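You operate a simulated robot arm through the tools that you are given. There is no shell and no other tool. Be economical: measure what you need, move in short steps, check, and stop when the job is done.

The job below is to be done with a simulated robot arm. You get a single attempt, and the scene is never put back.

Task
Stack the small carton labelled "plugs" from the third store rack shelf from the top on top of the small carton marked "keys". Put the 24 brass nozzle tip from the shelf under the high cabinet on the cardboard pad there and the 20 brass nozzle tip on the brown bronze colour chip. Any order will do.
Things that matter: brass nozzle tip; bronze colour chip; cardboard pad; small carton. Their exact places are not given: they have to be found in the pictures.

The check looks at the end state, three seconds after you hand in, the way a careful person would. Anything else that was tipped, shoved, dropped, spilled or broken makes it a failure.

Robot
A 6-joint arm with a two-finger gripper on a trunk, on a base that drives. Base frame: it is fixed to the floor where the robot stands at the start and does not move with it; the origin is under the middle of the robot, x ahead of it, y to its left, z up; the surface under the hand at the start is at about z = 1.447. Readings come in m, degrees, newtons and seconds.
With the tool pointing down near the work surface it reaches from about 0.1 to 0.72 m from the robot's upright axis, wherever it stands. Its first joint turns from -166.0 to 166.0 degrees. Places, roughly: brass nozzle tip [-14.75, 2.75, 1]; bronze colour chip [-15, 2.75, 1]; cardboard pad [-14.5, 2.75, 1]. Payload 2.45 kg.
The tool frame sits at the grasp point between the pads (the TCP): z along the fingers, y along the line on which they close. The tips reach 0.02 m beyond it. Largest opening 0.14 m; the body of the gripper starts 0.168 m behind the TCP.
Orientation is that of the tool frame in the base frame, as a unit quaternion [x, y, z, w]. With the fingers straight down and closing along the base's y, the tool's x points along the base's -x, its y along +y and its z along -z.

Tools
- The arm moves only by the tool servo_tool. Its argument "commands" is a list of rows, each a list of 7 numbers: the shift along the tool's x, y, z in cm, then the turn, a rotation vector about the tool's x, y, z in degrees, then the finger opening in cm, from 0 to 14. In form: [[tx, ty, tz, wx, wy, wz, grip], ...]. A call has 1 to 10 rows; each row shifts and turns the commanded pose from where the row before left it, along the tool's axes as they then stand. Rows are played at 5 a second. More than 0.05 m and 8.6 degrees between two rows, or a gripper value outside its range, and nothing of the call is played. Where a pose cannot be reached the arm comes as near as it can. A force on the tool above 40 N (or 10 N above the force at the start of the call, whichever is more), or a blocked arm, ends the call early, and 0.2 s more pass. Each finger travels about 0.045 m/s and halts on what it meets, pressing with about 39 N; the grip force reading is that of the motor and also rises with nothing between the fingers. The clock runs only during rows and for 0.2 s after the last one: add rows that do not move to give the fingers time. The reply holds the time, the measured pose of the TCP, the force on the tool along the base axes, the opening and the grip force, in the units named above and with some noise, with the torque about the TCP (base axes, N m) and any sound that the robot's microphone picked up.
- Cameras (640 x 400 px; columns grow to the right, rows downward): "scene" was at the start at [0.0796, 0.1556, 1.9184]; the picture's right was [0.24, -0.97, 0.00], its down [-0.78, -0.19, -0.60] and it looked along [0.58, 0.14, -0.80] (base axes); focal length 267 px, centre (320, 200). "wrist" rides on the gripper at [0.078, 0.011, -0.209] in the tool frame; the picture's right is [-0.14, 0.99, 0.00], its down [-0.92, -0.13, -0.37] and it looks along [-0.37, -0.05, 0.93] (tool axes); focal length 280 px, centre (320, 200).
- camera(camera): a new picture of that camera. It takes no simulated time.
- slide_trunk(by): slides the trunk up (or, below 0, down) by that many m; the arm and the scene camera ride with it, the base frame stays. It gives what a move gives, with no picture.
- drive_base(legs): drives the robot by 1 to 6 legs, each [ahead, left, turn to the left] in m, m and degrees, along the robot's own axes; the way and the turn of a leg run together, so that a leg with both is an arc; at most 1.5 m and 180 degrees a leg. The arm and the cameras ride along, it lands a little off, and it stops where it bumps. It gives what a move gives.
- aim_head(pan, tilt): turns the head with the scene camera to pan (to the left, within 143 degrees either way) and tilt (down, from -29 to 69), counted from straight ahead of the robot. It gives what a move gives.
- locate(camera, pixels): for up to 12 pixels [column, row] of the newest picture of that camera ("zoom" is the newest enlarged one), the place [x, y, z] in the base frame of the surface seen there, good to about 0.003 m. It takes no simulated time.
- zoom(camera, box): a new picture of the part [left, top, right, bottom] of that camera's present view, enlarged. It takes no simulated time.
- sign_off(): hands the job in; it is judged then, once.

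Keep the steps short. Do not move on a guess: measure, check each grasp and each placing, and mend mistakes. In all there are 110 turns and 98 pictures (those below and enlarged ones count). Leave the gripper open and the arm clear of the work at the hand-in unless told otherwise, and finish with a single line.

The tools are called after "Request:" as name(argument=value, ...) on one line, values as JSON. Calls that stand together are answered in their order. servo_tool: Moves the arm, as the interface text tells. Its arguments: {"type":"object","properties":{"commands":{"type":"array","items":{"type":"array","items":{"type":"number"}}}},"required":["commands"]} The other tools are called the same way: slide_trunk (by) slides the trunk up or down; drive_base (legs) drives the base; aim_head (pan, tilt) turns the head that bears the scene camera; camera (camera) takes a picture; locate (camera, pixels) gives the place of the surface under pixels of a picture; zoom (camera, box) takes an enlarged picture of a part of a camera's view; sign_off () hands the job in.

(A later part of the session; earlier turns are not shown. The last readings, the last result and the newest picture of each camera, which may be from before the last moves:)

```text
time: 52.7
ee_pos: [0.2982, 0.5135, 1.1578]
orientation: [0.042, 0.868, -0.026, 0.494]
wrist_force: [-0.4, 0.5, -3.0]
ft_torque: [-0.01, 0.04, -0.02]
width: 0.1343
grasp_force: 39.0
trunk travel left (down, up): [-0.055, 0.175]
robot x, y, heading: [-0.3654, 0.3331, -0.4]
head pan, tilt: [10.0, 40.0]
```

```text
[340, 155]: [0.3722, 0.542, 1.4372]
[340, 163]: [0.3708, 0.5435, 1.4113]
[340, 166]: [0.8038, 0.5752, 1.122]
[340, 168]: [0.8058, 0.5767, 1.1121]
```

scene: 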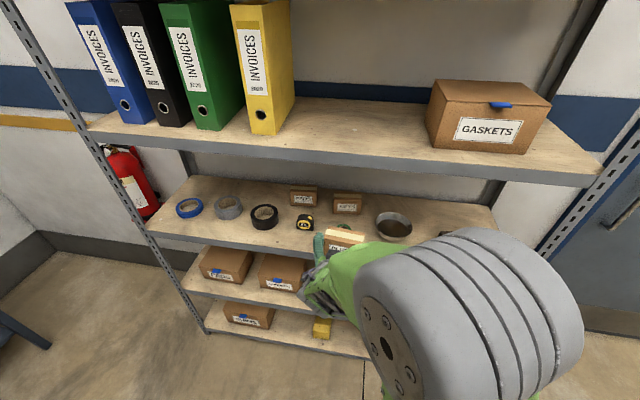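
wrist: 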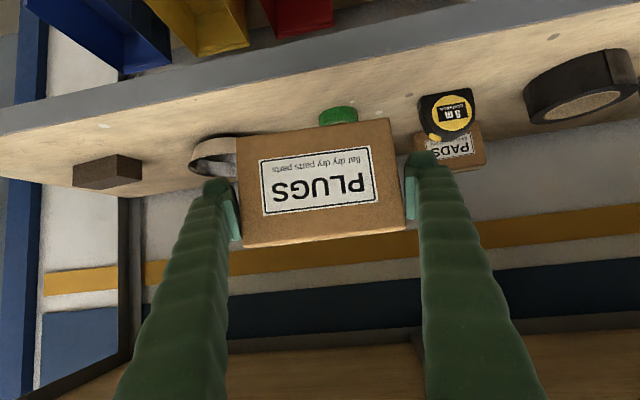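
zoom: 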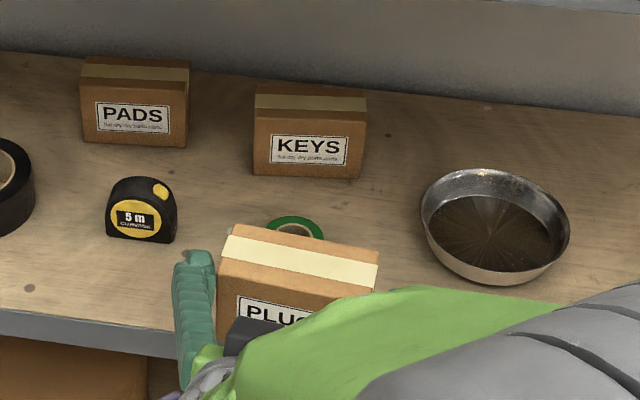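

The forearm would pass close under the upper lip (bottom 1.405, x 0.371). A lower trunk with a more extended arm flattens it, so I'll lower the trunk while lifting and extending the arm, and turn the carton to KEYS' yaw.

Request:
slide_trunk(by=-0.055)

Request:
servo_tool(commands=[[-1.2, 0, 0.5, -4.3, 0, -2.5, 0], [-1.2, 0, 0.5, -4.3, 0, -2.5, 0], [-1.2, 0, 0.5, -4.3, 0, -2.5, 0], [-1.2, 0, 0.5, 0, 0, 0, 0], [-1.2, 0, 0.5, 0, 0, 0, 0], [-1.1, 0, 0.4, 0, 0, 0, 0], [0, 0, 0, 0, 0, 0, 0]])

Request:
camera(camera="scene")

Request:
camera(camera="wrist")

```text
time: 53.6
ee_pos: [0.2992, 0.513, 1.1029]
orientation: [0.041, 0.868, -0.025, 0.495]
wrist_force: [0.2, -0.1, -2.9]
ft_torque: [0.0, 0.06, 0.0]
width: 0.1346
grasp_force: 39.0
trunk travel left (down, up): [0.0, 0.23]
robot x, y, heading: [-0.3657, 0.3348, -0.2]
head pan, tilt: [10.0, 40.0]
```

```text
time: 55.2
ee_pos: [0.3576, 0.5192, 1.1497]
orientation: [-0.072, 0.867, 0.041, 0.492]
wrist_force: [0.7, -0.1, -2.4]
ft_torque: [-0.01, 0.01, 0.04]
width: 0.1348
grasp_force: 39.3
trunk travel left (down, up): [0.0, 0.23]
robot x, y, heading: [-0.3649, 0.3376, -0.2]
head pan, tilt: [10.0, 40.0]
```

```text
63 pictures are left
```

scene: 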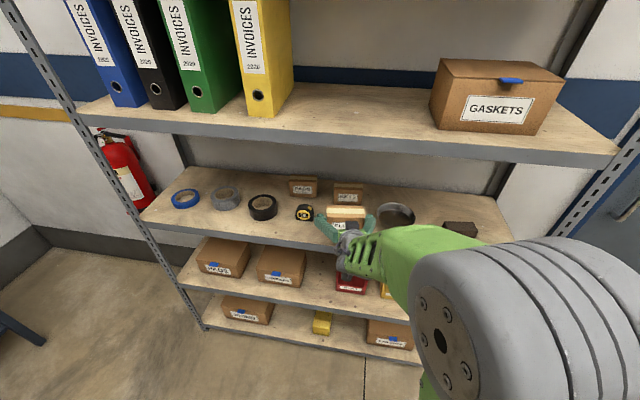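

```text
62 pictures are left
```

wrist: 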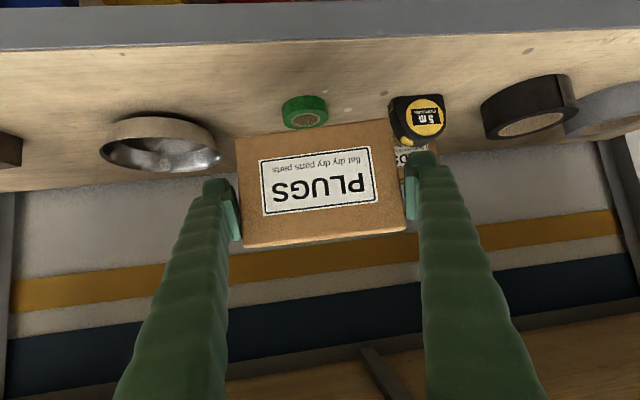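

Request:
locate(camera="scene", pixels=[[352, 232], [348, 245], [345, 262], [375, 240], [395, 232], [420, 226], [450, 232], [480, 240], [440, 255], [520, 250]])

Request:
zoom(camera="scene", box=[290, 180, 490, 305])

```text
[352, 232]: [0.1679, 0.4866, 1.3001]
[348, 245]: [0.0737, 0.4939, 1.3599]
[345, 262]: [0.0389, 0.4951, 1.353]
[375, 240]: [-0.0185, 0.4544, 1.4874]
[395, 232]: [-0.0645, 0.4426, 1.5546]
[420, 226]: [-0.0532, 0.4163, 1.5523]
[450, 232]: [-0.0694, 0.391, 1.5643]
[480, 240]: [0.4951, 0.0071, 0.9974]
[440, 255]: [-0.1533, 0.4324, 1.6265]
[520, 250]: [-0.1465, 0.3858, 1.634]
```

```text
3.20 times, centred on (390, 242) of scene
```

zoom: 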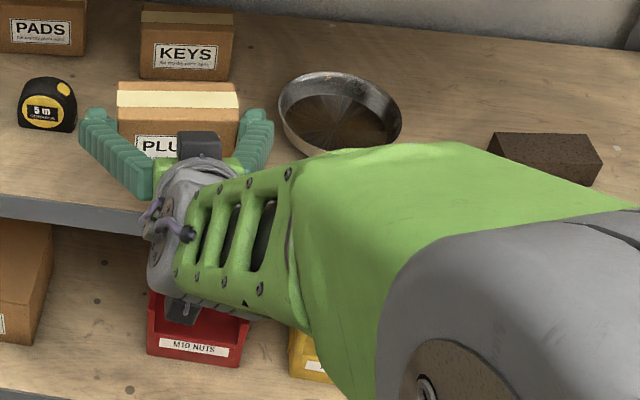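

There's now about 6 cm of clearance under the lip. I'll drive in 0.25 m; PLUGS' bottom (≈1.100) clears KEYS (1.083).

Request:
drive_base(legs=[[0.25, 0, 0]])

Request:
camera(camera="scene")

Request:
zoom(camera="wrist", box=[160, 60, 480, 260])

```text
time: 57.1
ee_pos: [0.6099, 0.5166, 1.148]
orientation: [-0.073, 0.866, 0.042, 0.493]
wrist_force: [0.7, 0.0, -2.3]
ft_torque: [-0.01, 0.01, 0.0]
width: 0.1345
grasp_force: 39.3
trunk travel left (down, up): [0.0, 0.23]
robot x, y, heading: [-0.1108, 0.3334, -0.4]
head pan, tilt: [10.0, 40.0]
```

```text
60 pictures are left
```

scene: 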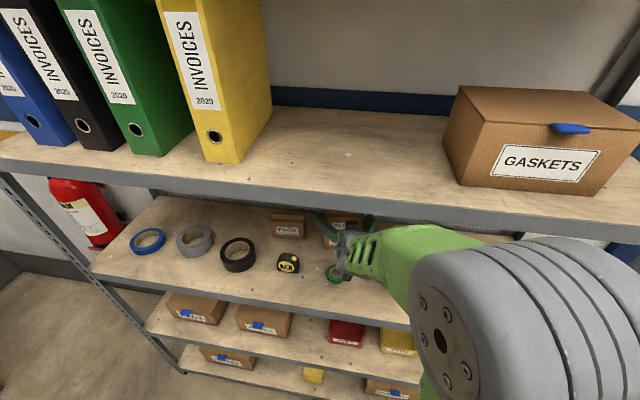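

```text
2.00 times, centred on (320, 160) of wrist
```

zoom: 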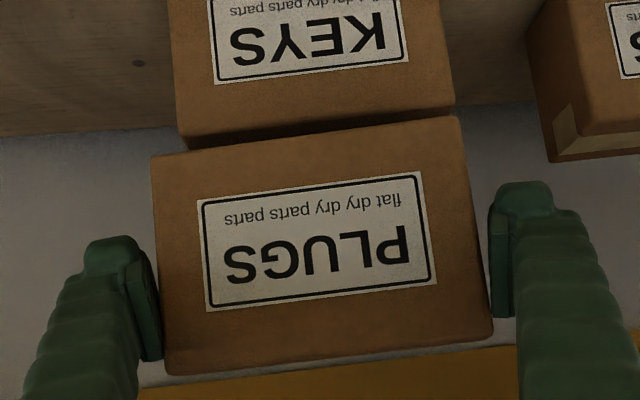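

Request:
locate(camera="zoom", pixels=[[184, 134], [450, 104], [175, 30], [440, 30], [156, 160], [458, 122], [165, 370], [488, 335], [570, 158], [275, 130], [315, 105]])

```text
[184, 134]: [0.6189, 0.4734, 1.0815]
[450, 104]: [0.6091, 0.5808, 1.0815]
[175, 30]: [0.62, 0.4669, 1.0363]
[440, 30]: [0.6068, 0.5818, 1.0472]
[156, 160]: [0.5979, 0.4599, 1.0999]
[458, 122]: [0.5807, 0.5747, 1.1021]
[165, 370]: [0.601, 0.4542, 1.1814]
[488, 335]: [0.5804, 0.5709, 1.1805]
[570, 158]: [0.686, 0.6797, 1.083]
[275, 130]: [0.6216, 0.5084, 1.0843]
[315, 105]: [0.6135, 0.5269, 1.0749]
```

The fronts need +0.024 in x, +0.009 in y and −2° of yaw. I'll shift level first, check, then lower.

Request:
servo_tool(commands=[[-0.42, 0.17, 0.73, 0.7, 0, 0.4, 0], [-0.42, 0.16, 0.73, 0.7, 0, 0.4, 0], [-0.42, 0.16, 0.72, 0.6, 0, 0.35, 0], [0, 0, 0, 0, 0, 0, 0]])

Request:
zoom(camera="wrist", box=[160, 60, 480, 260])

```text
time: 58.1
ee_pos: [0.6312, 0.5264, 1.1483]
orientation: [-0.054, 0.867, 0.03, 0.494]
wrist_force: [1.1, 0.6, -0.8]
ft_torque: [0.02, 0.02, 0.0]
width: 0.1346
grasp_force: 38.9
trunk travel left (down, up): [0.0, 0.23]
robot x, y, heading: [-0.1107, 0.3359, -0.1]
head pan, tilt: [10.0, 40.0]
```

```text
2.00 times, centred on (320, 160) of wrist
```

zoom: 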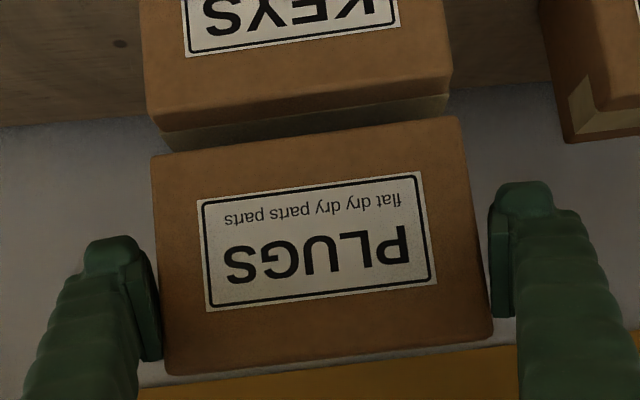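

Request:
locate(camera="zoom", pixels=[[150, 118], [448, 80], [155, 162], [458, 124], [168, 365], [486, 332], [165, 142], [444, 105]])

```text
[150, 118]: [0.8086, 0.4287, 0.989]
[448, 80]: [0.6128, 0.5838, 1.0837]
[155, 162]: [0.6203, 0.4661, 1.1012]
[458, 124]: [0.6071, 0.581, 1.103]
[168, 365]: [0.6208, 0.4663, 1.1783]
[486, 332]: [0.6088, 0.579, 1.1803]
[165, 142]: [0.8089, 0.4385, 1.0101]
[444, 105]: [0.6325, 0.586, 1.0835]
```

The fronts coincide. I'll lower in small steps toward contact (1.7 cm expected).

Request:
servo_tool(commands=[[0.43, 0, 0.25, 0, 0, 0, 0], [0.43, 0, 0.25, 0, 0, 0, 0], [0.35, 0, 0.2, 0, 0, 0, 0], [0, 0, 0, 0, 0, 0, 0]])

Request:
servo_tool(commands=[[0.13, 0, 0.075, 0, 0, 0, 0], [0.13, 0, 0.075, 0, 0, 0, 0], [0, 0, 0, 0, 0, 0, 0]])

Request:
zoom(camera="wrist", box=[160, 60, 480, 260])

```text
time: 59.1
ee_pos: [0.6315, 0.5247, 1.1335]
orientation: [-0.054, 0.867, 0.03, 0.494]
wrist_force: [-0.4, 0.3, -2.2]
ft_torque: [0.02, -0.01, -0.05]
width: 0.135
grasp_force: 38.7
trunk travel left (down, up): [0.0, 0.23]
robot x, y, heading: [-0.1162, 0.3388, -0.2]
head pan, tilt: [10.0, 40.0]
```

```text
time: 59.9
ee_pos: [0.6317, 0.5259, 1.1328]
orientation: [-0.053, 0.866, 0.03, 0.496]
wrist_force: [-1.4, -0.8, 7.3]
ft_torque: [-0.53, -0.29, -0.05]
width: 0.1346
grasp_force: 39.0
trunk travel left (down, up): [0.0, 0.23]
robot x, y, heading: [-0.1139, 0.334, -0.1]
head pan, tilt: [10.0, 40.0]
```

```text
2.00 times, centred on (320, 160) of wrist
```

zoom: 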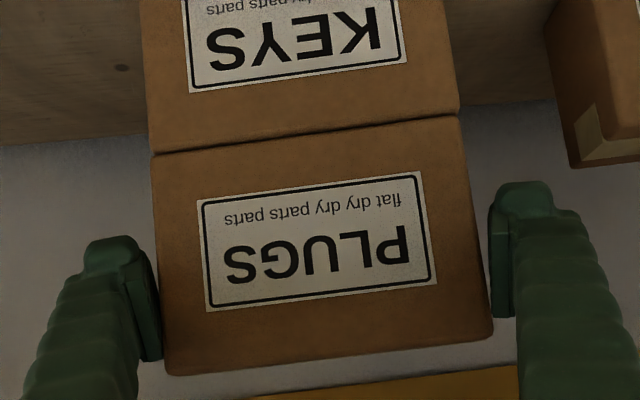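

Contact: 7 N up, and the stack is aligned. I'll release, wait, then back off along the tool axis while checking for drag.

Request:
servo_tool(commands=[[0, 0, 0, 0, 0, 0, 13.7], [0, 0, 0, 0, 0, 0, 14], [0, 0, 0, 0, 0, 0, 14], [0, 0, 0, 0, 0, 0, 14]])

Request:
servo_tool(commands=[[0, 0, -0.7, 0, 0, 0, 14], [0, 0, -0.7, 0, 0, 0, 14], [0, 0, -0.7, 0, 0, 0, 14], [0, 0, 0, 0, 0, 0, 14]])

Request:
camera(camera="wrist")

```text
time: 60.9
ee_pos: [0.6328, 0.5248, 1.132]
orientation: [-0.054, 0.867, 0.031, 0.494]
wrist_force: [-0.6, -0.5, 0.1]
ft_torque: [0.0, 0.01, 0.0]
width: 0.1399
grasp_force: 0.0
trunk travel left (down, up): [0.0, 0.23]
robot x, y, heading: [-0.1122, 0.335, -0.2]
head pan, tilt: [10.0, 40.0]
```

```text
time: 61.9
ee_pos: [0.6155, 0.523, 1.1428]
orientation: [-0.054, 0.867, 0.03, 0.494]
wrist_force: [0.2, -0.1, -0.5]
ft_torque: [0.02, -0.03, -0.01]
width: 0.14
grasp_force: 0.0
trunk travel left (down, up): [0.0, 0.23]
robot x, y, heading: [-0.1114, 0.3321, -0.4]
head pan, tilt: [10.0, 40.0]
```

```text
56 pictures are left
```

wrist: 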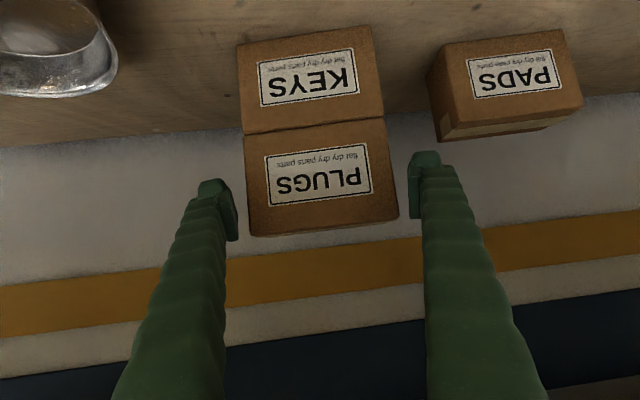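

The stack stayed put. I'll back off 4 cm more along the tool, then drive back and verify.

Request:
servo_tool(commands=[[0, 0, -1.3, 0, 0, 0, 14], [0, 0, -1.3, 0, 0, 0, 14], [0, 0, -1.4, 0, 0, 0, 14], [0, 0, 0, 0, 0, 0, 14]])

Request:
drive_base(legs=[[-0.55, 0, 0]])

Request:
aim_head(pan=5, tilt=30)

Request:
camera(camera="scene")

```text
time: 62.9
ee_pos: [0.5802, 0.5192, 1.1631]
orientation: [-0.055, 0.867, 0.03, 0.494]
wrist_force: [-0.1, 0.9, 0.8]
ft_torque: [-0.01, -0.02, -0.02]
width: 0.14
grasp_force: 0.1
trunk travel left (down, up): [0.0, 0.23]
robot x, y, heading: [-0.1138, 0.333, -0.2]
head pan, tilt: [10.0, 40.0]
```

```text
time: 66.0
ee_pos: [0.0371, 0.5202, 1.163]
orientation: [-0.053, 0.867, 0.03, 0.494]
wrist_force: [0.1, 0.1, 1.5]
ft_torque: [-0.05, -0.02, -0.01]
width: 0.1401
grasp_force: 0.0
trunk travel left (down, up): [0.0, 0.23]
robot x, y, heading: [-0.6545, 0.3371, -0.1]
head pan, tilt: [10.0, 40.0]
```

```text
time: 66.7
ee_pos: [0.0371, 0.5189, 1.162]
orientation: [-0.053, 0.868, 0.029, 0.494]
wrist_force: [0.1, 0.5, -1.0]
ft_torque: [0.02, -0.04, 0.02]
width: 0.1402
grasp_force: 0.1
trunk travel left (down, up): [0.0, 0.23]
robot x, y, heading: [-0.6609, 0.3356, -0.3]
head pan, tilt: [5.0, 30.0]
```

```text
55 pictures are left
```

scene: 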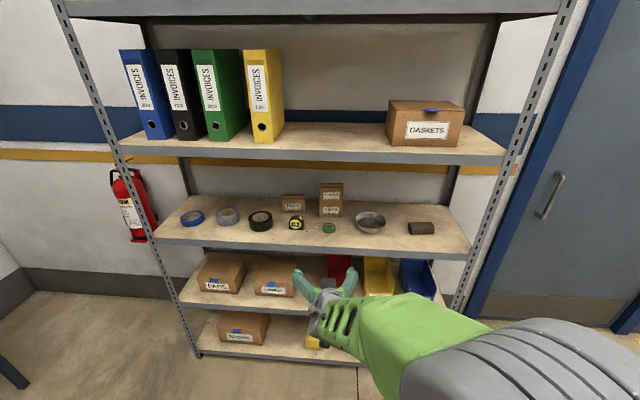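

The PLUGS-on-KEYS stack stands well and nothing else was disturbed. Now I'll fold the arm in for travel: point the hand down and pull it back.

Request:
servo_tool(commands=[[0, 0, -3, 0, 8.5, 0, 10], [0, 0, -3, 0, 8.5, 0, 8], [0, 0, -3, 0, 8.5, 0, 6], [0, 0, -2, 0, 8.5, 0, 6], [0, 0, -2, 0, 8.5, 0, 6], [0, 0, 0, 0, 8.5, 0, 6], [0, 0, 0, 0, 8.5, 0, 6], [4, 0, 0, 0, 0, 0, 6], [4, 0, 0, 0, 0, 0, 6], [4, -2, 0, 0, 0, 0, 6]])

Request:
servo_tool(commands=[[4, -2, 0, 0, 0, 0, 6], [4, -2, 0, 0, 0, 0, 6], [4, -2, 0, 0, 0, 0, 6], [4, -2, 0, 0, 0, 0, 6], [0, 0, 0, 0, 0, 0, 6]])

Request:
drive_base(legs=[[0, -0.85, 0], [0, 0, 178]])

Request:
aim_head(pan=0, tilt=15)

Request:
camera(camera="scene")

```text
time: 68.9
ee_pos: [-0.1567, 0.4692, 1.2347]
orientation: [-0.047, 0.998, -0.01, 0.039]
wrist_force: [1.0, 0.0, 0.7]
ft_torque: [0.02, 0.02, -0.01]
width: 0.0602
grasp_force: 0.0
out of reach, approached as far as the arm can: row 1, 2
trunk travel left (down, up): [0.0, 0.23]
robot x, y, heading: [-0.6567, 0.3366, -0.5]
head pan, tilt: [5.0, 30.0]
```

```text
time: 70.1
ee_pos: [-0.3065, 0.3736, 1.2232]
orientation: [-0.047, 0.998, -0.01, 0.039]
wrist_force: [-0.2, 0.5, 0.2]
ft_torque: [-0.03, 0.0, 0.0]
width: 0.0599
grasp_force: 0.0
trunk travel left (down, up): [0.0, 0.23]
robot x, y, heading: [-0.6605, 0.3389, -0.3]
head pan, tilt: [5.0, 30.0]
```

```text
time: 85.3
ee_pos: [-1.0145, -0.5426, 1.2228]
orientation: [0.998, 0.039, -0.039, -0.01]
wrist_force: [0.7, 0.1, -0.3]
ft_torque: [0.0, -0.01, -0.01]
width: 0.06
grasp_force: 0.1
trunk travel left (down, up): [0.0, 0.23]
robot x, y, heading: [-0.6601, -0.5119, 178.7]
head pan, tilt: [5.0, 30.0]
```

```text
time: 86.0
ee_pos: [-1.0146, -0.5438, 1.2237]
orientation: [0.998, 0.039, -0.039, -0.01]
wrist_force: [0.7, 0.1, 0.6]
ft_torque: [-0.01, 0.01, 0.01]
width: 0.0599
grasp_force: 0.0
trunk travel left (down, up): [0.0, 0.23]
robot x, y, heading: [-0.6631, -0.5148, 178.7]
head pan, tilt: [0.0, 15.0]
```

```text
54 pictures are left
```

scene: 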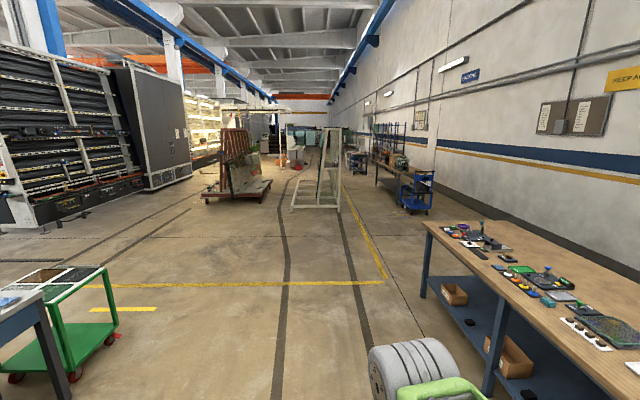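

I'm facing down the hall. A white frame rack stands ahead at about columns 290–340. I'll measure it and the right-side objects to choose a lane.

Request:
locate(camera="scene", pixels=[[340, 210], [292, 210], [325, 185], [405, 212], [430, 212], [350, 172], [372, 180], [360, 220], [425, 225], [330, 165], [345, 180], [300, 158]])

Request:
zoom(camera="scene", box=[260, 100, 460, 225])

```text
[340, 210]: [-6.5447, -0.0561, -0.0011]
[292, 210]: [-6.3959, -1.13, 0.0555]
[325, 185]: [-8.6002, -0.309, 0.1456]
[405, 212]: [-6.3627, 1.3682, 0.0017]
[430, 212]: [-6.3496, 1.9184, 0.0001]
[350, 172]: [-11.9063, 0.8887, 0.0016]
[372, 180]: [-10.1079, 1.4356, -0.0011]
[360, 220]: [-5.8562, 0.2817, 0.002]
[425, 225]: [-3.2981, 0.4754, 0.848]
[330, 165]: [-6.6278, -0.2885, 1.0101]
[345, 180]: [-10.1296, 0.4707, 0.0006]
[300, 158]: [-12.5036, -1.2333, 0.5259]
```

```text
3.20 times, centred on (360, 162) of scene
```

zoom: 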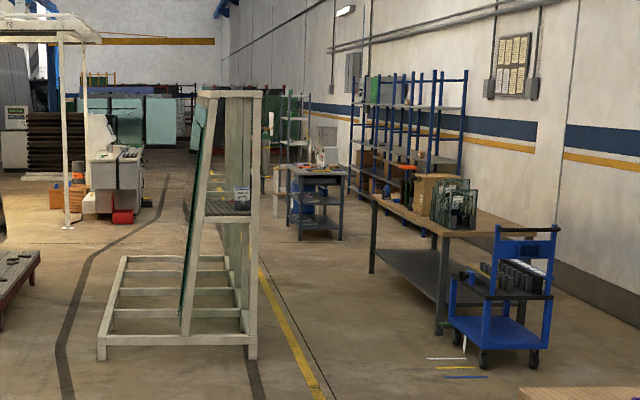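

The lane: y≈−0.5 past the table (ends near x −3.5), shift to y≈0.55 between the frame (y≤−0.06) and the blue cart (y≥1.37).

Request:
drive_base(legs=[[1.5, 0, 1.3], [1.5, 0, 0], [1.0, -1.05, 0], [0.8, 0, 0]])

Request:
camera(camera="scene")

```text
time: 113.5
ee_pos: [-5.8027, 0.5222, 1.2224]
orientation: [0.998, 0.046, -0.038, -0.01]
wrist_force: [-0.4, -0.6, -0.6]
ft_torque: [0.02, 0.01, -0.01]
width: 0.0601
grasp_force: 0.0
trunk travel left (down, up): [0.0, 0.23]
robot x, y, heading: [-5.452, 0.5564, 179.5]
head pan, tilt: [0.0, 15.0]
```

```text
52 pictures are left
```

scene: 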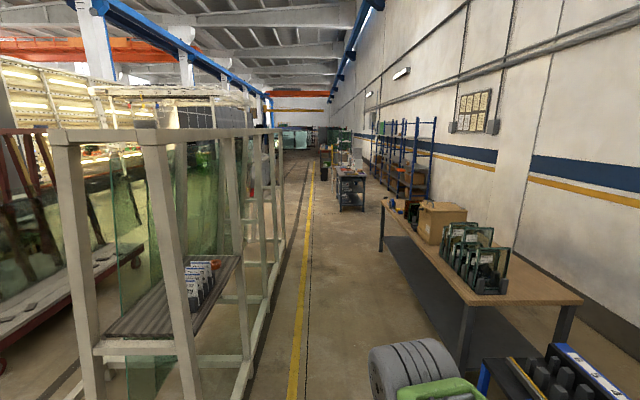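

Request:
locate(camera="scene", pixels=[[250, 395], [278, 290], [385, 250], [480, 300], [340, 210], [335, 178], [322, 180], [490, 365], [313, 190], [440, 190]])

Request:
zoom(camera="scene", box=[270, 110, 450, 222])

```text
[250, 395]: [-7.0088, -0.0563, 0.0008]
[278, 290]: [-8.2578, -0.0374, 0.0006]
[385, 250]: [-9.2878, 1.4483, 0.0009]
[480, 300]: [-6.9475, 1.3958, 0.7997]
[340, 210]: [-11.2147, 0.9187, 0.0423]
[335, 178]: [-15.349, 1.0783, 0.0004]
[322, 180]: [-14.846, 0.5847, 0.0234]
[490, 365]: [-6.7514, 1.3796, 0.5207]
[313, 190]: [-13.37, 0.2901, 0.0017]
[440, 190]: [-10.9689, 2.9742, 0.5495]
```

```text
3.56 times, centred on (360, 166) of scene
```

zoom: 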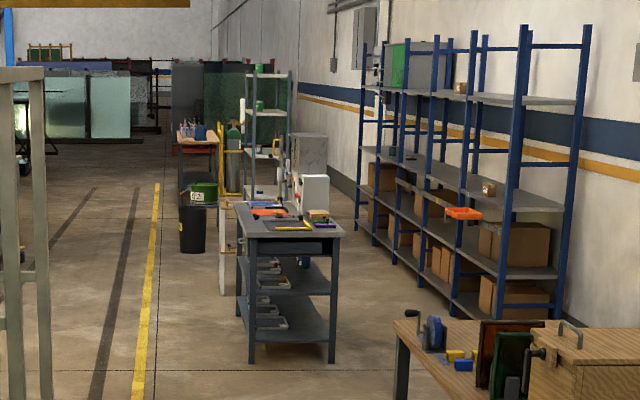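

The lane at y≈0.45 is clear up to the trolley (y≥0.92) and the bin (−14.85, 0.58). I'll drive on.

Request:
drive_base(legs=[[1.5, 0, 0.5], [1.5, 0, 0], [1.5, 0.2, 0]])

Request:
aim_head(pan=-25, tilt=15)

Request:
camera(camera="scene")

```text
refused: leg 3 is longer than a leg can be; nothing moved
```

```text
time: 114.4
ee_pos: [-5.8025, 0.5212, 1.2223]
orientation: [0.998, 0.045, -0.039, -0.01]
wrist_force: [0.9, 0.2, -0.3]
ft_torque: [0.01, 0.0, 0.03]
width: 0.0602
grasp_force: 0.0
trunk travel left (down, up): [0.0, 0.23]
robot x, y, heading: [-5.4523, 0.5571, 179.4]
head pan, tilt: [-25.0, 15.0]
```

```text
50 pictures are left
```

scene: 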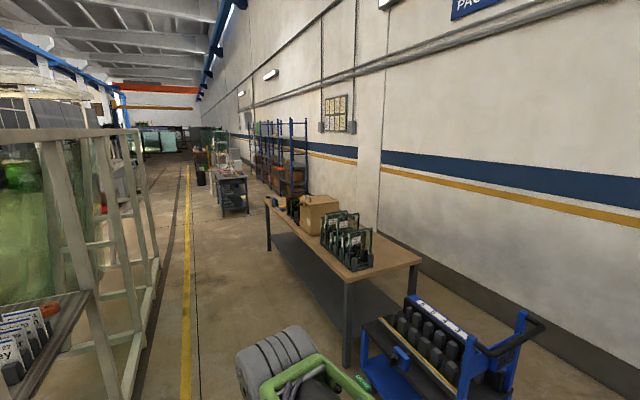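

The third leg was slightly too long. I'll redo it with shorter legs.

Request:
drive_base(legs=[[1.5, 0, 0.5], [1.5, 0, 0], [1.4, 0.15, 0], [1.0, 0, 0]])

Request:
camera(camera="scene")

```text
time: 140.1
ee_pos: [-11.1811, 0.4325, 1.2231]
orientation: [0.998, 0.043, -0.039, -0.01]
wrist_force: [0.2, 0.2, -0.5]
ft_torque: [-0.03, 0.02, 0.01]
width: 0.0598
grasp_force: 0.0
trunk travel left (down, up): [0.0, 0.23]
robot x, y, heading: [-10.83, 0.4628, 179.4]
head pan, tilt: [-25.0, 15.0]
```

```text
49 pictures are left
```

scene: 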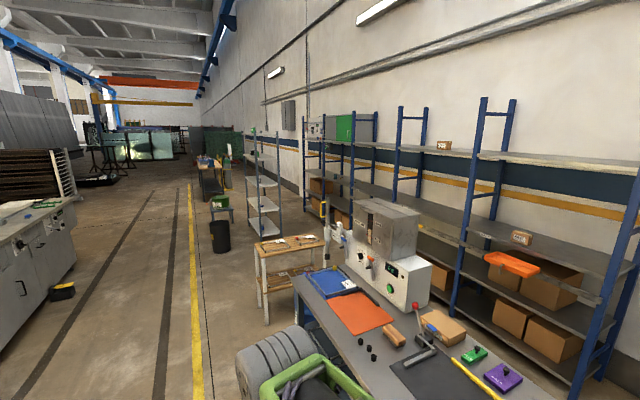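

Request:
zoom(camera="scene", box=[230, 90, 430, 240])

Request:
locate(camera="scene", pixels=[[318, 128], [342, 128], [318, 155], [310, 215], [330, 165], [375, 145], [265, 235], [220, 245], [290, 320], [265, 310], [355, 180], [288, 115]])

```text
2.67 times, centred on (330, 165) of scene
```

zoom: 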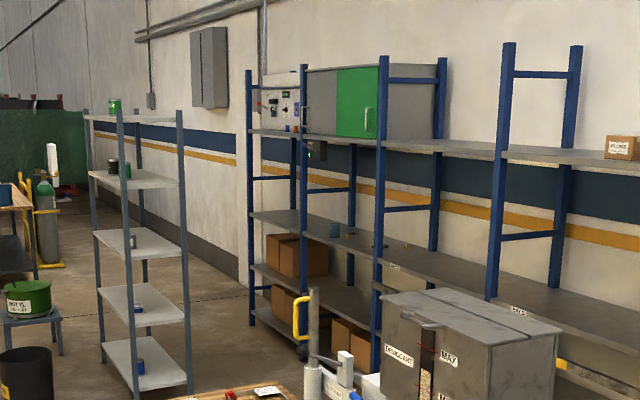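

```text
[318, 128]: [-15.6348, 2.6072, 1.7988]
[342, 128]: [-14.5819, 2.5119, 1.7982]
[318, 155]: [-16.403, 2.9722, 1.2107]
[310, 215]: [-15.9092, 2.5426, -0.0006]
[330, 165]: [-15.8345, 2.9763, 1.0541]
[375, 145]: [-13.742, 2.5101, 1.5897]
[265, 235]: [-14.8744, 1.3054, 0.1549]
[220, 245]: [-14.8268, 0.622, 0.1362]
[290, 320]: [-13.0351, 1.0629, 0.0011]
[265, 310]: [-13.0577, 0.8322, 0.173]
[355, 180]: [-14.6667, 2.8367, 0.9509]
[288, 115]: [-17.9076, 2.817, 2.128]
```

The high cabinet (green door) sits on the blue wall rack around x −14.6, z 1.6–1.8. The shelf under it is at z≈0.95, rack front at y≈2.51. A grey shelf unit stands in front at about (−14.9, 1.3), so I'll move closer to map the gap.

Request:
drive_base(legs=[[1.3, 0.1, 0.6], [1.2, 0.1, 0]])

Request:
aim_head(pan=-65, tilt=28)

Request:
camera(camera="scene")

```text
time: 152.3
ee_pos: [-13.671, 0.2602, 1.2223]
orientation: [0.998, 0.044, -0.039, -0.01]
wrist_force: [0.5, 1.0, -0.3]
ft_torque: [-0.03, 0.0, 0.03]
width: 0.0606
grasp_force: 0.0
trunk travel left (down, up): [0.0, 0.23]
robot x, y, heading: [-13.3183, 0.2947, 179.0]
head pan, tilt: [-25.0, 15.0]
```

```text
time: 153.4
ee_pos: [-13.6718, 0.259, 1.2236]
orientation: [0.998, 0.044, -0.039, -0.009]
wrist_force: [0.1, -0.6, -0.9]
ft_torque: [-0.04, -0.01, 0.01]
width: 0.0601
grasp_force: 0.0
trunk travel left (down, up): [0.0, 0.23]
robot x, y, heading: [-13.3184, 0.2923, 179.4]
head pan, tilt: [-65.0, 28.0]
```

```text
47 pictures are left
```

scene: 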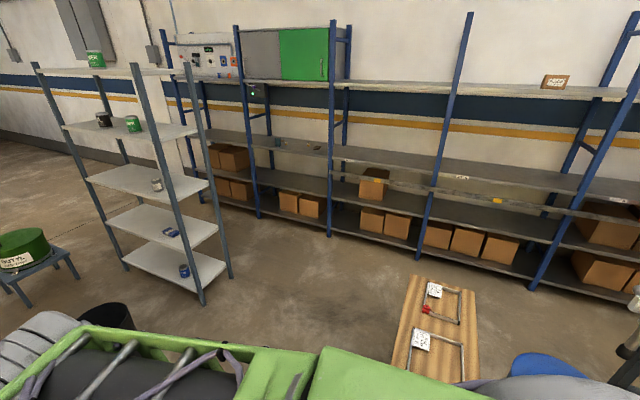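

Request:
locate(camera="scene", pixels=[[203, 300], [230, 274], [258, 215], [328, 235], [420, 282], [472, 290], [392, 365], [300, 300], [280, 140], [300, 152], [415, 260], [250, 260]])

Request:
zoom(camera="scene", box=[225, 70, 355, 230])

```text
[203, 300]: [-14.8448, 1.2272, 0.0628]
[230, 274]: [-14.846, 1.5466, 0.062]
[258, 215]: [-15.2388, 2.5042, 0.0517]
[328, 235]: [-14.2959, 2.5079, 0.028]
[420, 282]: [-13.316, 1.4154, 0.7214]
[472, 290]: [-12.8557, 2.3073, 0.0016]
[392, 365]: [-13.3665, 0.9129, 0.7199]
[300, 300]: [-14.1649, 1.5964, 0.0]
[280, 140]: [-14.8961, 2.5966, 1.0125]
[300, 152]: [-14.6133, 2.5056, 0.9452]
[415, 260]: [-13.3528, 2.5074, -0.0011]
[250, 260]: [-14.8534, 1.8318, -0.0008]
```

```text
2.50 times, centred on (290, 150) of scene
```

zoom: 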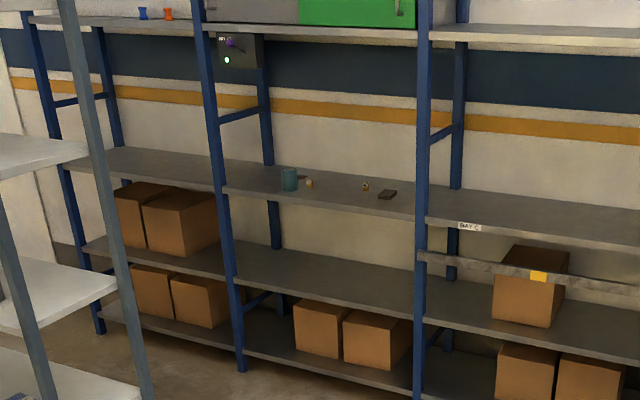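

The gap between the grey shelf (x ≤ −14.85) and the wood bench (x ≥ −13.37) is wide. Drive to x≈−14.1, turn right to face the wall, and go in to y≈1.8.

Request:
drive_base(legs=[[0.8, 0, 0], [0, 0, -89.5], [1.4, 0, 0]])

Request:
aim_head(pan=25, tilt=35)

Request:
camera(camera="scene")

```text
time: 168.2
ee_pos: [-14.1463, 2.0616, 1.2223]
orientation: [0.736, -0.676, -0.02, -0.034]
wrist_force: [-0.8, 0.2, 0.0]
ft_torque: [-0.01, -0.02, -0.03]
width: 0.0601
grasp_force: 0.0
trunk travel left (down, up): [0.0, 0.23]
robot x, y, heading: [-14.1129, 1.7092, 89.2]
head pan, tilt: [-65.0, 28.0]
```

```text
time: 169.8
ee_pos: [-14.1458, 2.0601, 1.224]
orientation: [0.735, -0.677, -0.021, -0.035]
wrist_force: [-0.7, -0.2, -0.1]
ft_torque: [0.0, -0.01, -0.04]
width: 0.0604
grasp_force: 0.1
trunk travel left (down, up): [0.0, 0.23]
robot x, y, heading: [-14.1133, 1.7093, 88.8]
head pan, tilt: [25.0, 35.0]
```

```text
45 pictures are left
```

scene: 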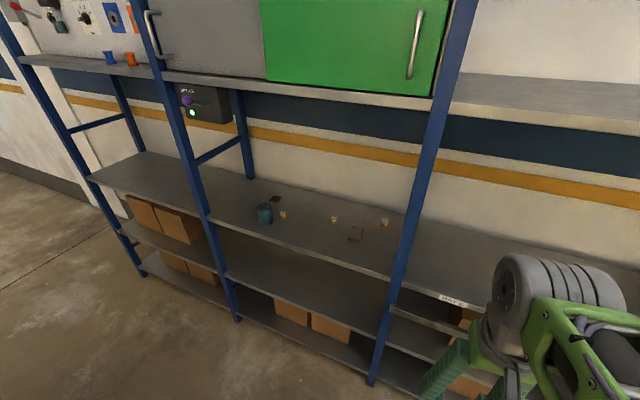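

Request:
zoom(camera="scene", box=[235, 170, 415, 270])

Request:
locate(camera="scene", pixels=[[265, 213], [276, 199], [284, 215], [334, 220], [355, 233], [384, 223], [300, 102], [160, 80], [205, 105], [390, 270], [230, 215], [440, 100]])

```text
3.56 times, centred on (325, 220) of scene
```

zoom: 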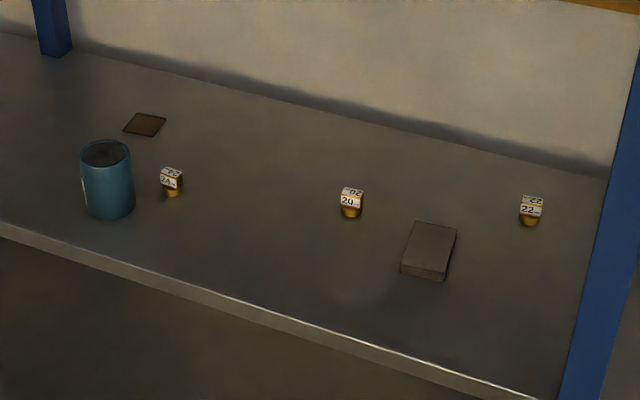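

```text
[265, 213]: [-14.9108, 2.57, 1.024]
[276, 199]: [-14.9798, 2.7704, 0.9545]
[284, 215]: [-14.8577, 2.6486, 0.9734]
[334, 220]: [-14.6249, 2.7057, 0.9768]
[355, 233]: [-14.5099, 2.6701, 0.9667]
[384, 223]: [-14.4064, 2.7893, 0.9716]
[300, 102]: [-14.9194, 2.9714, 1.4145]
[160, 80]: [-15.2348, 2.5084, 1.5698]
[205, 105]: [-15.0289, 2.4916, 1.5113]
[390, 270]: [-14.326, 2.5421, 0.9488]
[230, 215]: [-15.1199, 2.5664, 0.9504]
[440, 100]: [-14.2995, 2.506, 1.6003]
```

Three tips, the bronze chip and the pad are visible. I need to read the labels clearly.

Request:
zoom(camera="scene", box=[255, 190, 345, 240])

Request:
drive_base(legs=[[0, 0.5, 0.8]])

Request:
aim_head(pan=12, tilt=42)

Request:
camera(camera="scene")

```text
7.11 times, centred on (300, 215) of scene
```

zoom: 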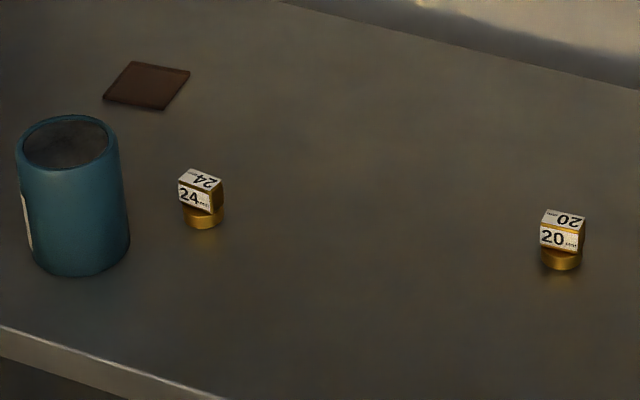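

```text
time: 174.8
ee_pos: [-14.6518, 2.0633, 1.2227]
orientation: [0.741, -0.67, -0.02, -0.035]
wrist_force: [0.6, -0.2, -0.1]
ft_torque: [-0.01, 0.0, -0.02]
width: 0.06
grasp_force: 0.1
trunk travel left (down, up): [0.0, 0.23]
robot x, y, heading: [-14.6124, 1.7128, 89.8]
head pan, tilt: [25.0, 35.0]
stopped in leg 1: the robot was blocked; the commanded pose is now the measured one
```

```text
time: 175.6
ee_pos: [-14.6513, 2.0635, 1.2239]
orientation: [0.741, -0.67, -0.021, -0.034]
wrist_force: [-0.3, -0.4, -0.3]
ft_torque: [0.01, 0.01, 0.01]
width: 0.0601
grasp_force: 0.1
trunk travel left (down, up): [0.0, 0.23]
robot x, y, heading: [-14.6113, 1.7082, 89.9]
head pan, tilt: [12.0, 42.0]
```

```text
42 pictures are left
```

scene: 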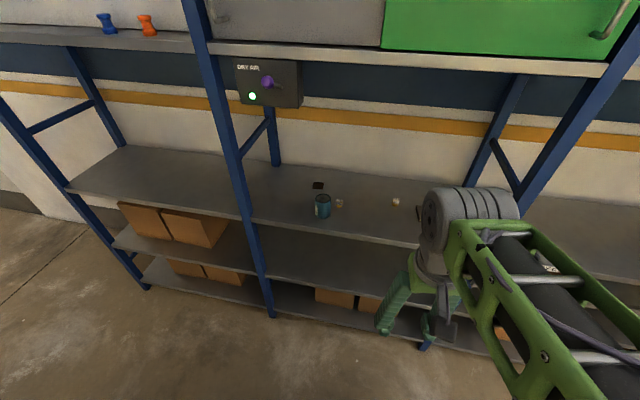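

The labels: left tip is 24, middle is 20, right is 22. The drive was blocked at the end, probably by the grey shelf's corner, so I'll check it.

Request:
aim_head(pan=110, tilt=40)

Request:
camera(camera="scene")

```text
time: 177.3
ee_pos: [-14.6515, 2.0635, 1.2232]
orientation: [0.741, -0.67, -0.021, -0.035]
wrist_force: [0.1, -0.3, -1.0]
ft_torque: [0.0, 0.0, 0.02]
width: 0.0601
grasp_force: 0.0
trunk travel left (down, up): [0.0, 0.23]
robot x, y, heading: [-14.614, 1.7121, 90.0]
head pan, tilt: [110.0, 40.0]
```

```text
41 pictures are left
```

scene: 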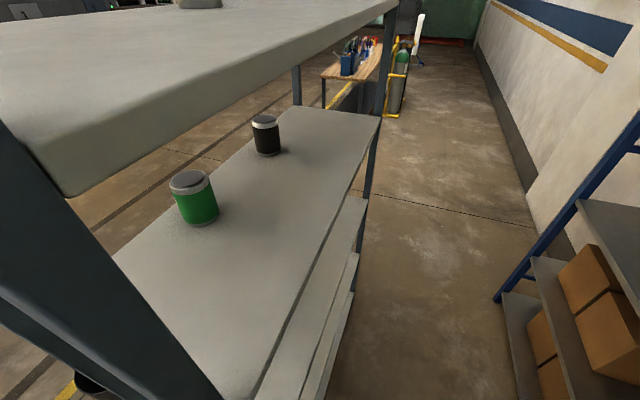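

The grey shelf and its cans stand upright. I'll move off it: right 4 cm, forward 0.3, and then left, staying past the shelf's y range.

Request:
locate(camera="scene", pixels=[[372, 150], [378, 115], [150, 330], [380, 20]])

Request:
drive_base(legs=[[0, -0.05, 0], [0.22, 0, 0]])

Request:
aim_head(pan=12, tilt=50)

Request:
camera(camera="scene")

Request:
camera(camera="wrist")

```text
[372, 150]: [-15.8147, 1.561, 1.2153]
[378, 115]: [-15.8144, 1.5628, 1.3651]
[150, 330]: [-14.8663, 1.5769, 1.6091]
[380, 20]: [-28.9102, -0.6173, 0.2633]
```

```text
time: 179.7
ee_pos: [-14.6005, 2.2837, 1.2221]
orientation: [0.741, -0.67, -0.02, -0.033]
wrist_force: [-0.3, 0.2, -0.7]
ft_torque: [-0.03, 0.02, 0.01]
width: 0.0602
grasp_force: 0.1
trunk travel left (down, up): [0.0, 0.23]
robot x, y, heading: [-14.5621, 1.9323, 90.1]
head pan, tilt: [110.0, 40.0]
```

```text
time: 181.4
ee_pos: [-14.5998, 2.2825, 1.2229]
orientation: [0.741, -0.67, -0.02, -0.035]
wrist_force: [0.9, -0.3, -0.6]
ft_torque: [0.0, -0.03, -0.01]
width: 0.0602
grasp_force: 0.1
trunk travel left (down, up): [0.0, 0.23]
robot x, y, heading: [-14.561, 1.9288, 89.9]
head pan, tilt: [12.0, 50.0]
```

```text
40 pictures are left
```

scene: 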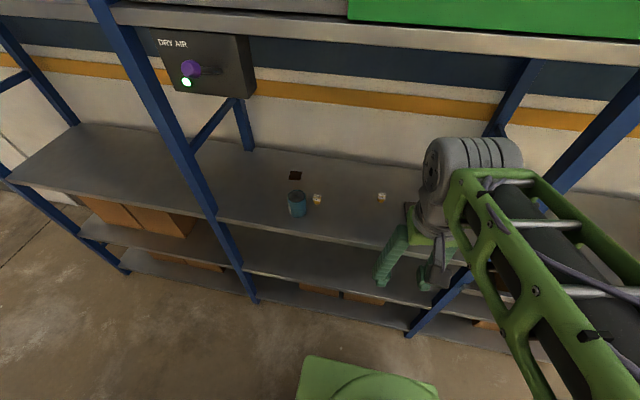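

```text
39 pictures are left
```

wrist: 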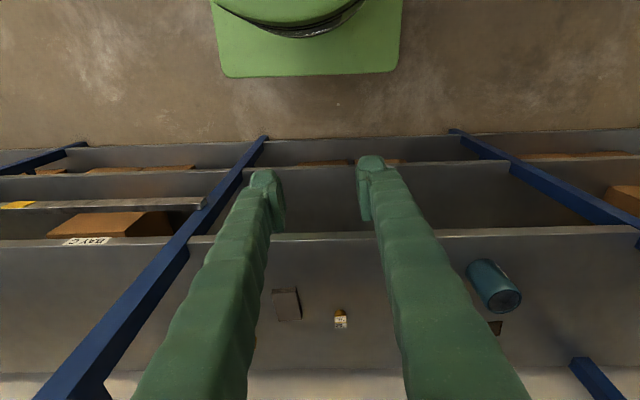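

Now I'll square the hand (yaw +5.7° residual, pitch to about 75°) and lower it in front of the rack, so the wrist will pass under the upper shelf.

Request:
servo_tool(commands=[[0, 0, 2.5, 0.4, 0.1, 5.7, 6], [0, 0, 2.5, 0, -8, 0, 6], [0, 0, 2.5, 0, -3, 0, 6], [0, 0, 2.5, 0, 0, 0, 6], [0, 0, 2.5, 0, 0, 0, 6], [0, 0, 2.5, 0, 0, 0, 6], [0, 0, 0, 0, 0, 0, 6]])

Request:
camera(camera="scene")

```text
time: 183.1
ee_pos: [-14.5985, 2.3177, 1.0808]
orientation: [0.702, -0.7, -0.085, -0.102]
wrist_force: [-0.4, 0.8, 1.0]
ft_torque: [-0.02, -0.01, -0.02]
width: 0.06
grasp_force: 0.1
out of reach, approached as far as the arm can: row 6
trunk travel left (down, up): [0.0, 0.23]
robot x, y, heading: [-14.5637, 1.9302, 89.7]
head pan, tilt: [12.0, 50.0]
```

```text
38 pictures are left
```

scene: 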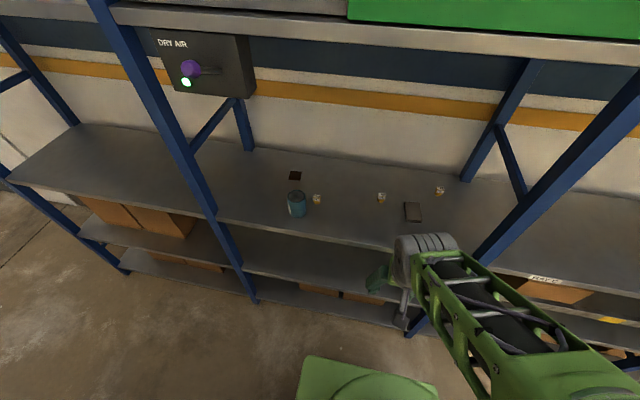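

Good: z 1.08, pitch 75°. I'll drive forward 0.16, then left 0.17.

Request:
drive_base(legs=[[0.16, 0, 0.2], [0, 0.17, 0]])

Request:
camera(camera="scene")

Request:
camera(camera="wrist")

```text
time: 186.2
ee_pos: [-14.7703, 2.4774, 1.0804]
orientation: [0.703, -0.699, -0.085, -0.102]
wrist_force: [0.0, -0.3, -0.6]
ft_torque: [0.0, 0.01, -0.02]
width: 0.06
grasp_force: 0.1
trunk travel left (down, up): [0.0, 0.23]
robot x, y, heading: [-14.7308, 2.0929, 90.3]
head pan, tilt: [12.0, 50.0]
```

```text
37 pictures are left
```

scene: 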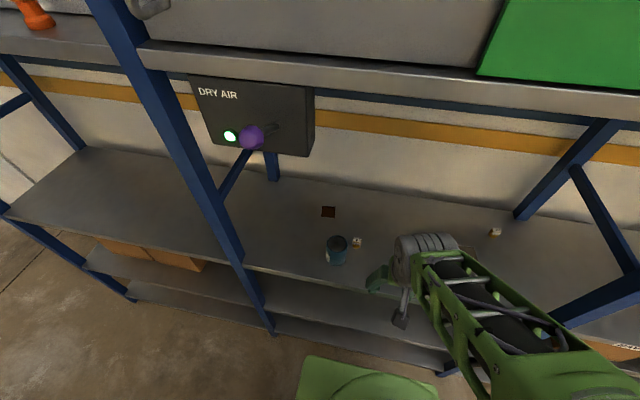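

```text
36 pictures are left
```

wrist: 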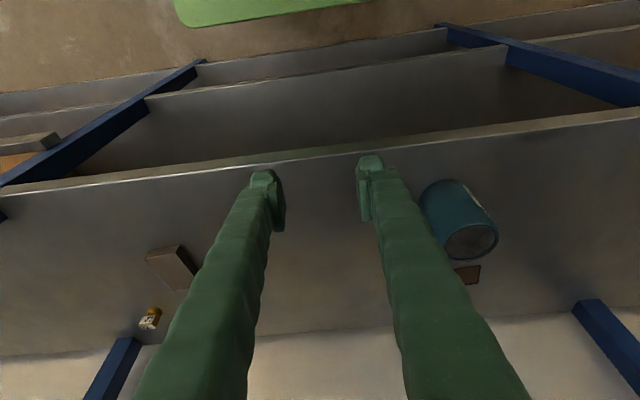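

Now I'll measure precise positions of mug, tips, chip, pad and the upper lip.

Request:
zoom(camera="scene", box=[300, 190, 400, 275])

Request:
locate(camera="wrist", pixels=[[147, 258], [179, 246], [195, 268], [160, 286], [149, 318], [455, 275], [480, 268], [471, 284], [470, 242], [498, 238], [440, 220]])

Request:
locate(camera="scene", pixels=[[400, 75], [400, 85], [320, 100], [310, 155], [205, 110]])

```text
4.71 times, centred on (350, 232) of scene
```

zoom: 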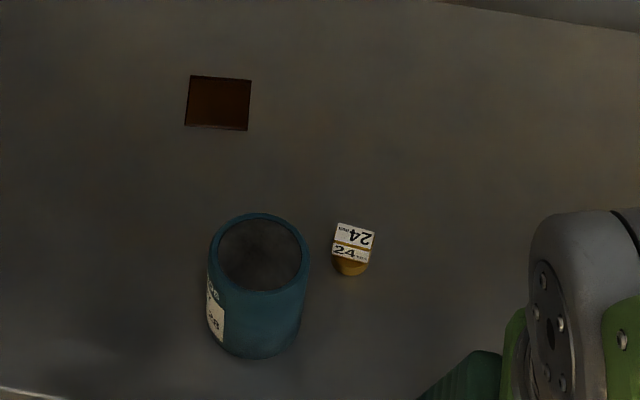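

```text
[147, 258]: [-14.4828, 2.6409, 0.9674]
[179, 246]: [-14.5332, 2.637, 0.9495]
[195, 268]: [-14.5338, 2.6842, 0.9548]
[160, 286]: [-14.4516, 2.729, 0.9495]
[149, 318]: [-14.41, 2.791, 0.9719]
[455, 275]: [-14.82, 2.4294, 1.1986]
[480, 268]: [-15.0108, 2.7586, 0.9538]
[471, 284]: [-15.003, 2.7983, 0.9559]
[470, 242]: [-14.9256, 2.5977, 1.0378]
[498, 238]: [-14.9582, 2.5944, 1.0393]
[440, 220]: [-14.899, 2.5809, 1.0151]
```

```text
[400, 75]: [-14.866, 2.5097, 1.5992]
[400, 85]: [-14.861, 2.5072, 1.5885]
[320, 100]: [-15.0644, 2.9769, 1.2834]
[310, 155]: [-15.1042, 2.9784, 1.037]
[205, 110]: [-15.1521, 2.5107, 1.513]
```

Request:
locate(camera="zoom", pixels=[[337, 224], [375, 234], [334, 244], [369, 262], [352, 270], [354, 240], [194, 78], [250, 82], [246, 128], [186, 124], [258, 216], [306, 270]])

```text
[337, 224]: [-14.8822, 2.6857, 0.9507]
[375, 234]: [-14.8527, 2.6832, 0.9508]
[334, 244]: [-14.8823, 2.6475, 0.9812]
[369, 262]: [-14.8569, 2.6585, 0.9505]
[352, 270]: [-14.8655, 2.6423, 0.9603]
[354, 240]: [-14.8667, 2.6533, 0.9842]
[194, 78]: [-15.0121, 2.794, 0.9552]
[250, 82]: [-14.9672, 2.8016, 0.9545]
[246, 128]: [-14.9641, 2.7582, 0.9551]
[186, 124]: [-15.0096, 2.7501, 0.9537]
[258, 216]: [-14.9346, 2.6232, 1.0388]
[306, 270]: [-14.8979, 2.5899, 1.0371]
```

Tip 24 is at (−14.867, 2.653), top 0.984; the mug's right edge is at x −14.896, top 1.038. I'll steepen the hand to ~85°, move in at z 1.08, then sideways over the tip with a narrow opening.

Request:
servo_tool(commands=[[0, 0, 0, 0, 5, 0, 5], [0, 0, 0, 0, 5, 0, 4.8], [-3.55, 0, 0.31, 0, 0, 0, 4.8], [-3.55, 0, 0.31, 0, 0, 0, 4.8], [-3.55, 0, 0.31, 0, 0, 0, 4.8], [-3.55, 0, 0.31, 0, 0, 0, 4.8], [-3.55, 0, 0.31, 0, 0, 0, 4.8], [0, 4.8, 0, 0, 0, 0, 4.8], [0, 4.8, 0, 0, 0, 0, 4.8], [0, 0, 0, 0, 0, 0, 4.8]])

Request:
camera(camera="wrist")

Request:
camera(camera="scene")

```text
time: 188.4
ee_pos: [-14.8668, 2.6542, 1.0778]
orientation: [0.707, -0.705, -0.023, -0.041]
wrist_force: [-0.9, 0.3, 0.5]
ft_torque: [-0.03, 0.0, -0.02]
width: 0.048
grasp_force: 0.1
trunk travel left (down, up): [0.0, 0.23]
robot x, y, heading: [-14.7328, 2.0947, 90.0]
head pan, tilt: [12.0, 50.0]
```

```text
34 pictures are left
```

wrist: 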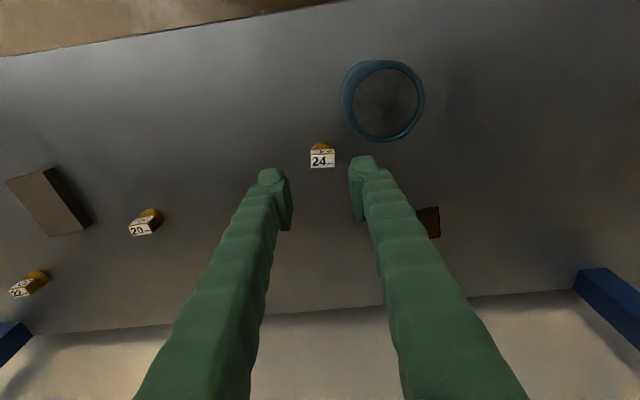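

```text
33 pictures are left
```

scene: 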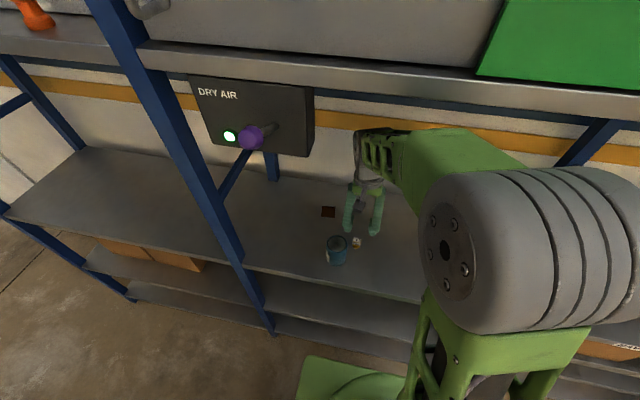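

The hand is above tip 24. I'll measure the tip again, and the DRY AIR box position for later.

Request:
zoom(camera="wrist", box=[250, 110, 390, 200])

Request:
locate(camera="scene", pixels=[[312, 95], [308, 150], [220, 145], [195, 90], [278, 128], [250, 140], [358, 140], [385, 135], [365, 180], [420, 130], [260, 155]])

```text
4.44 times, centred on (320, 155) of wrist
```

zoom: 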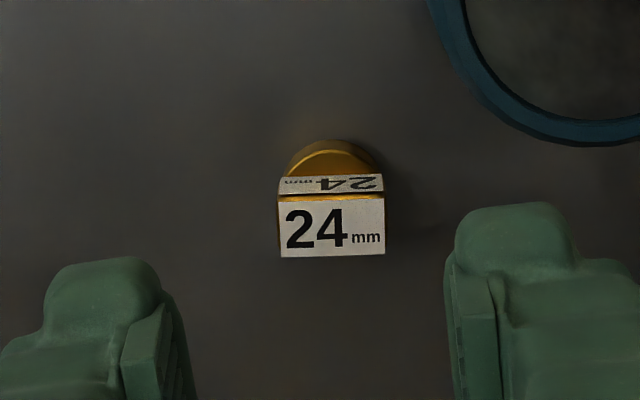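

```text
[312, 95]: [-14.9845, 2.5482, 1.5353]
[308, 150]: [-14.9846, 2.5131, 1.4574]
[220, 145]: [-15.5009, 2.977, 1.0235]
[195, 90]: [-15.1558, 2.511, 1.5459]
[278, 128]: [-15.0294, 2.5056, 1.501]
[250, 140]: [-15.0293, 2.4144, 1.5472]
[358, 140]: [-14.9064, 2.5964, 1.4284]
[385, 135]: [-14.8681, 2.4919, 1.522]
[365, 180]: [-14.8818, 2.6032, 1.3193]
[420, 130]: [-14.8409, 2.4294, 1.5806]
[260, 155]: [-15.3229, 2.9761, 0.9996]
```

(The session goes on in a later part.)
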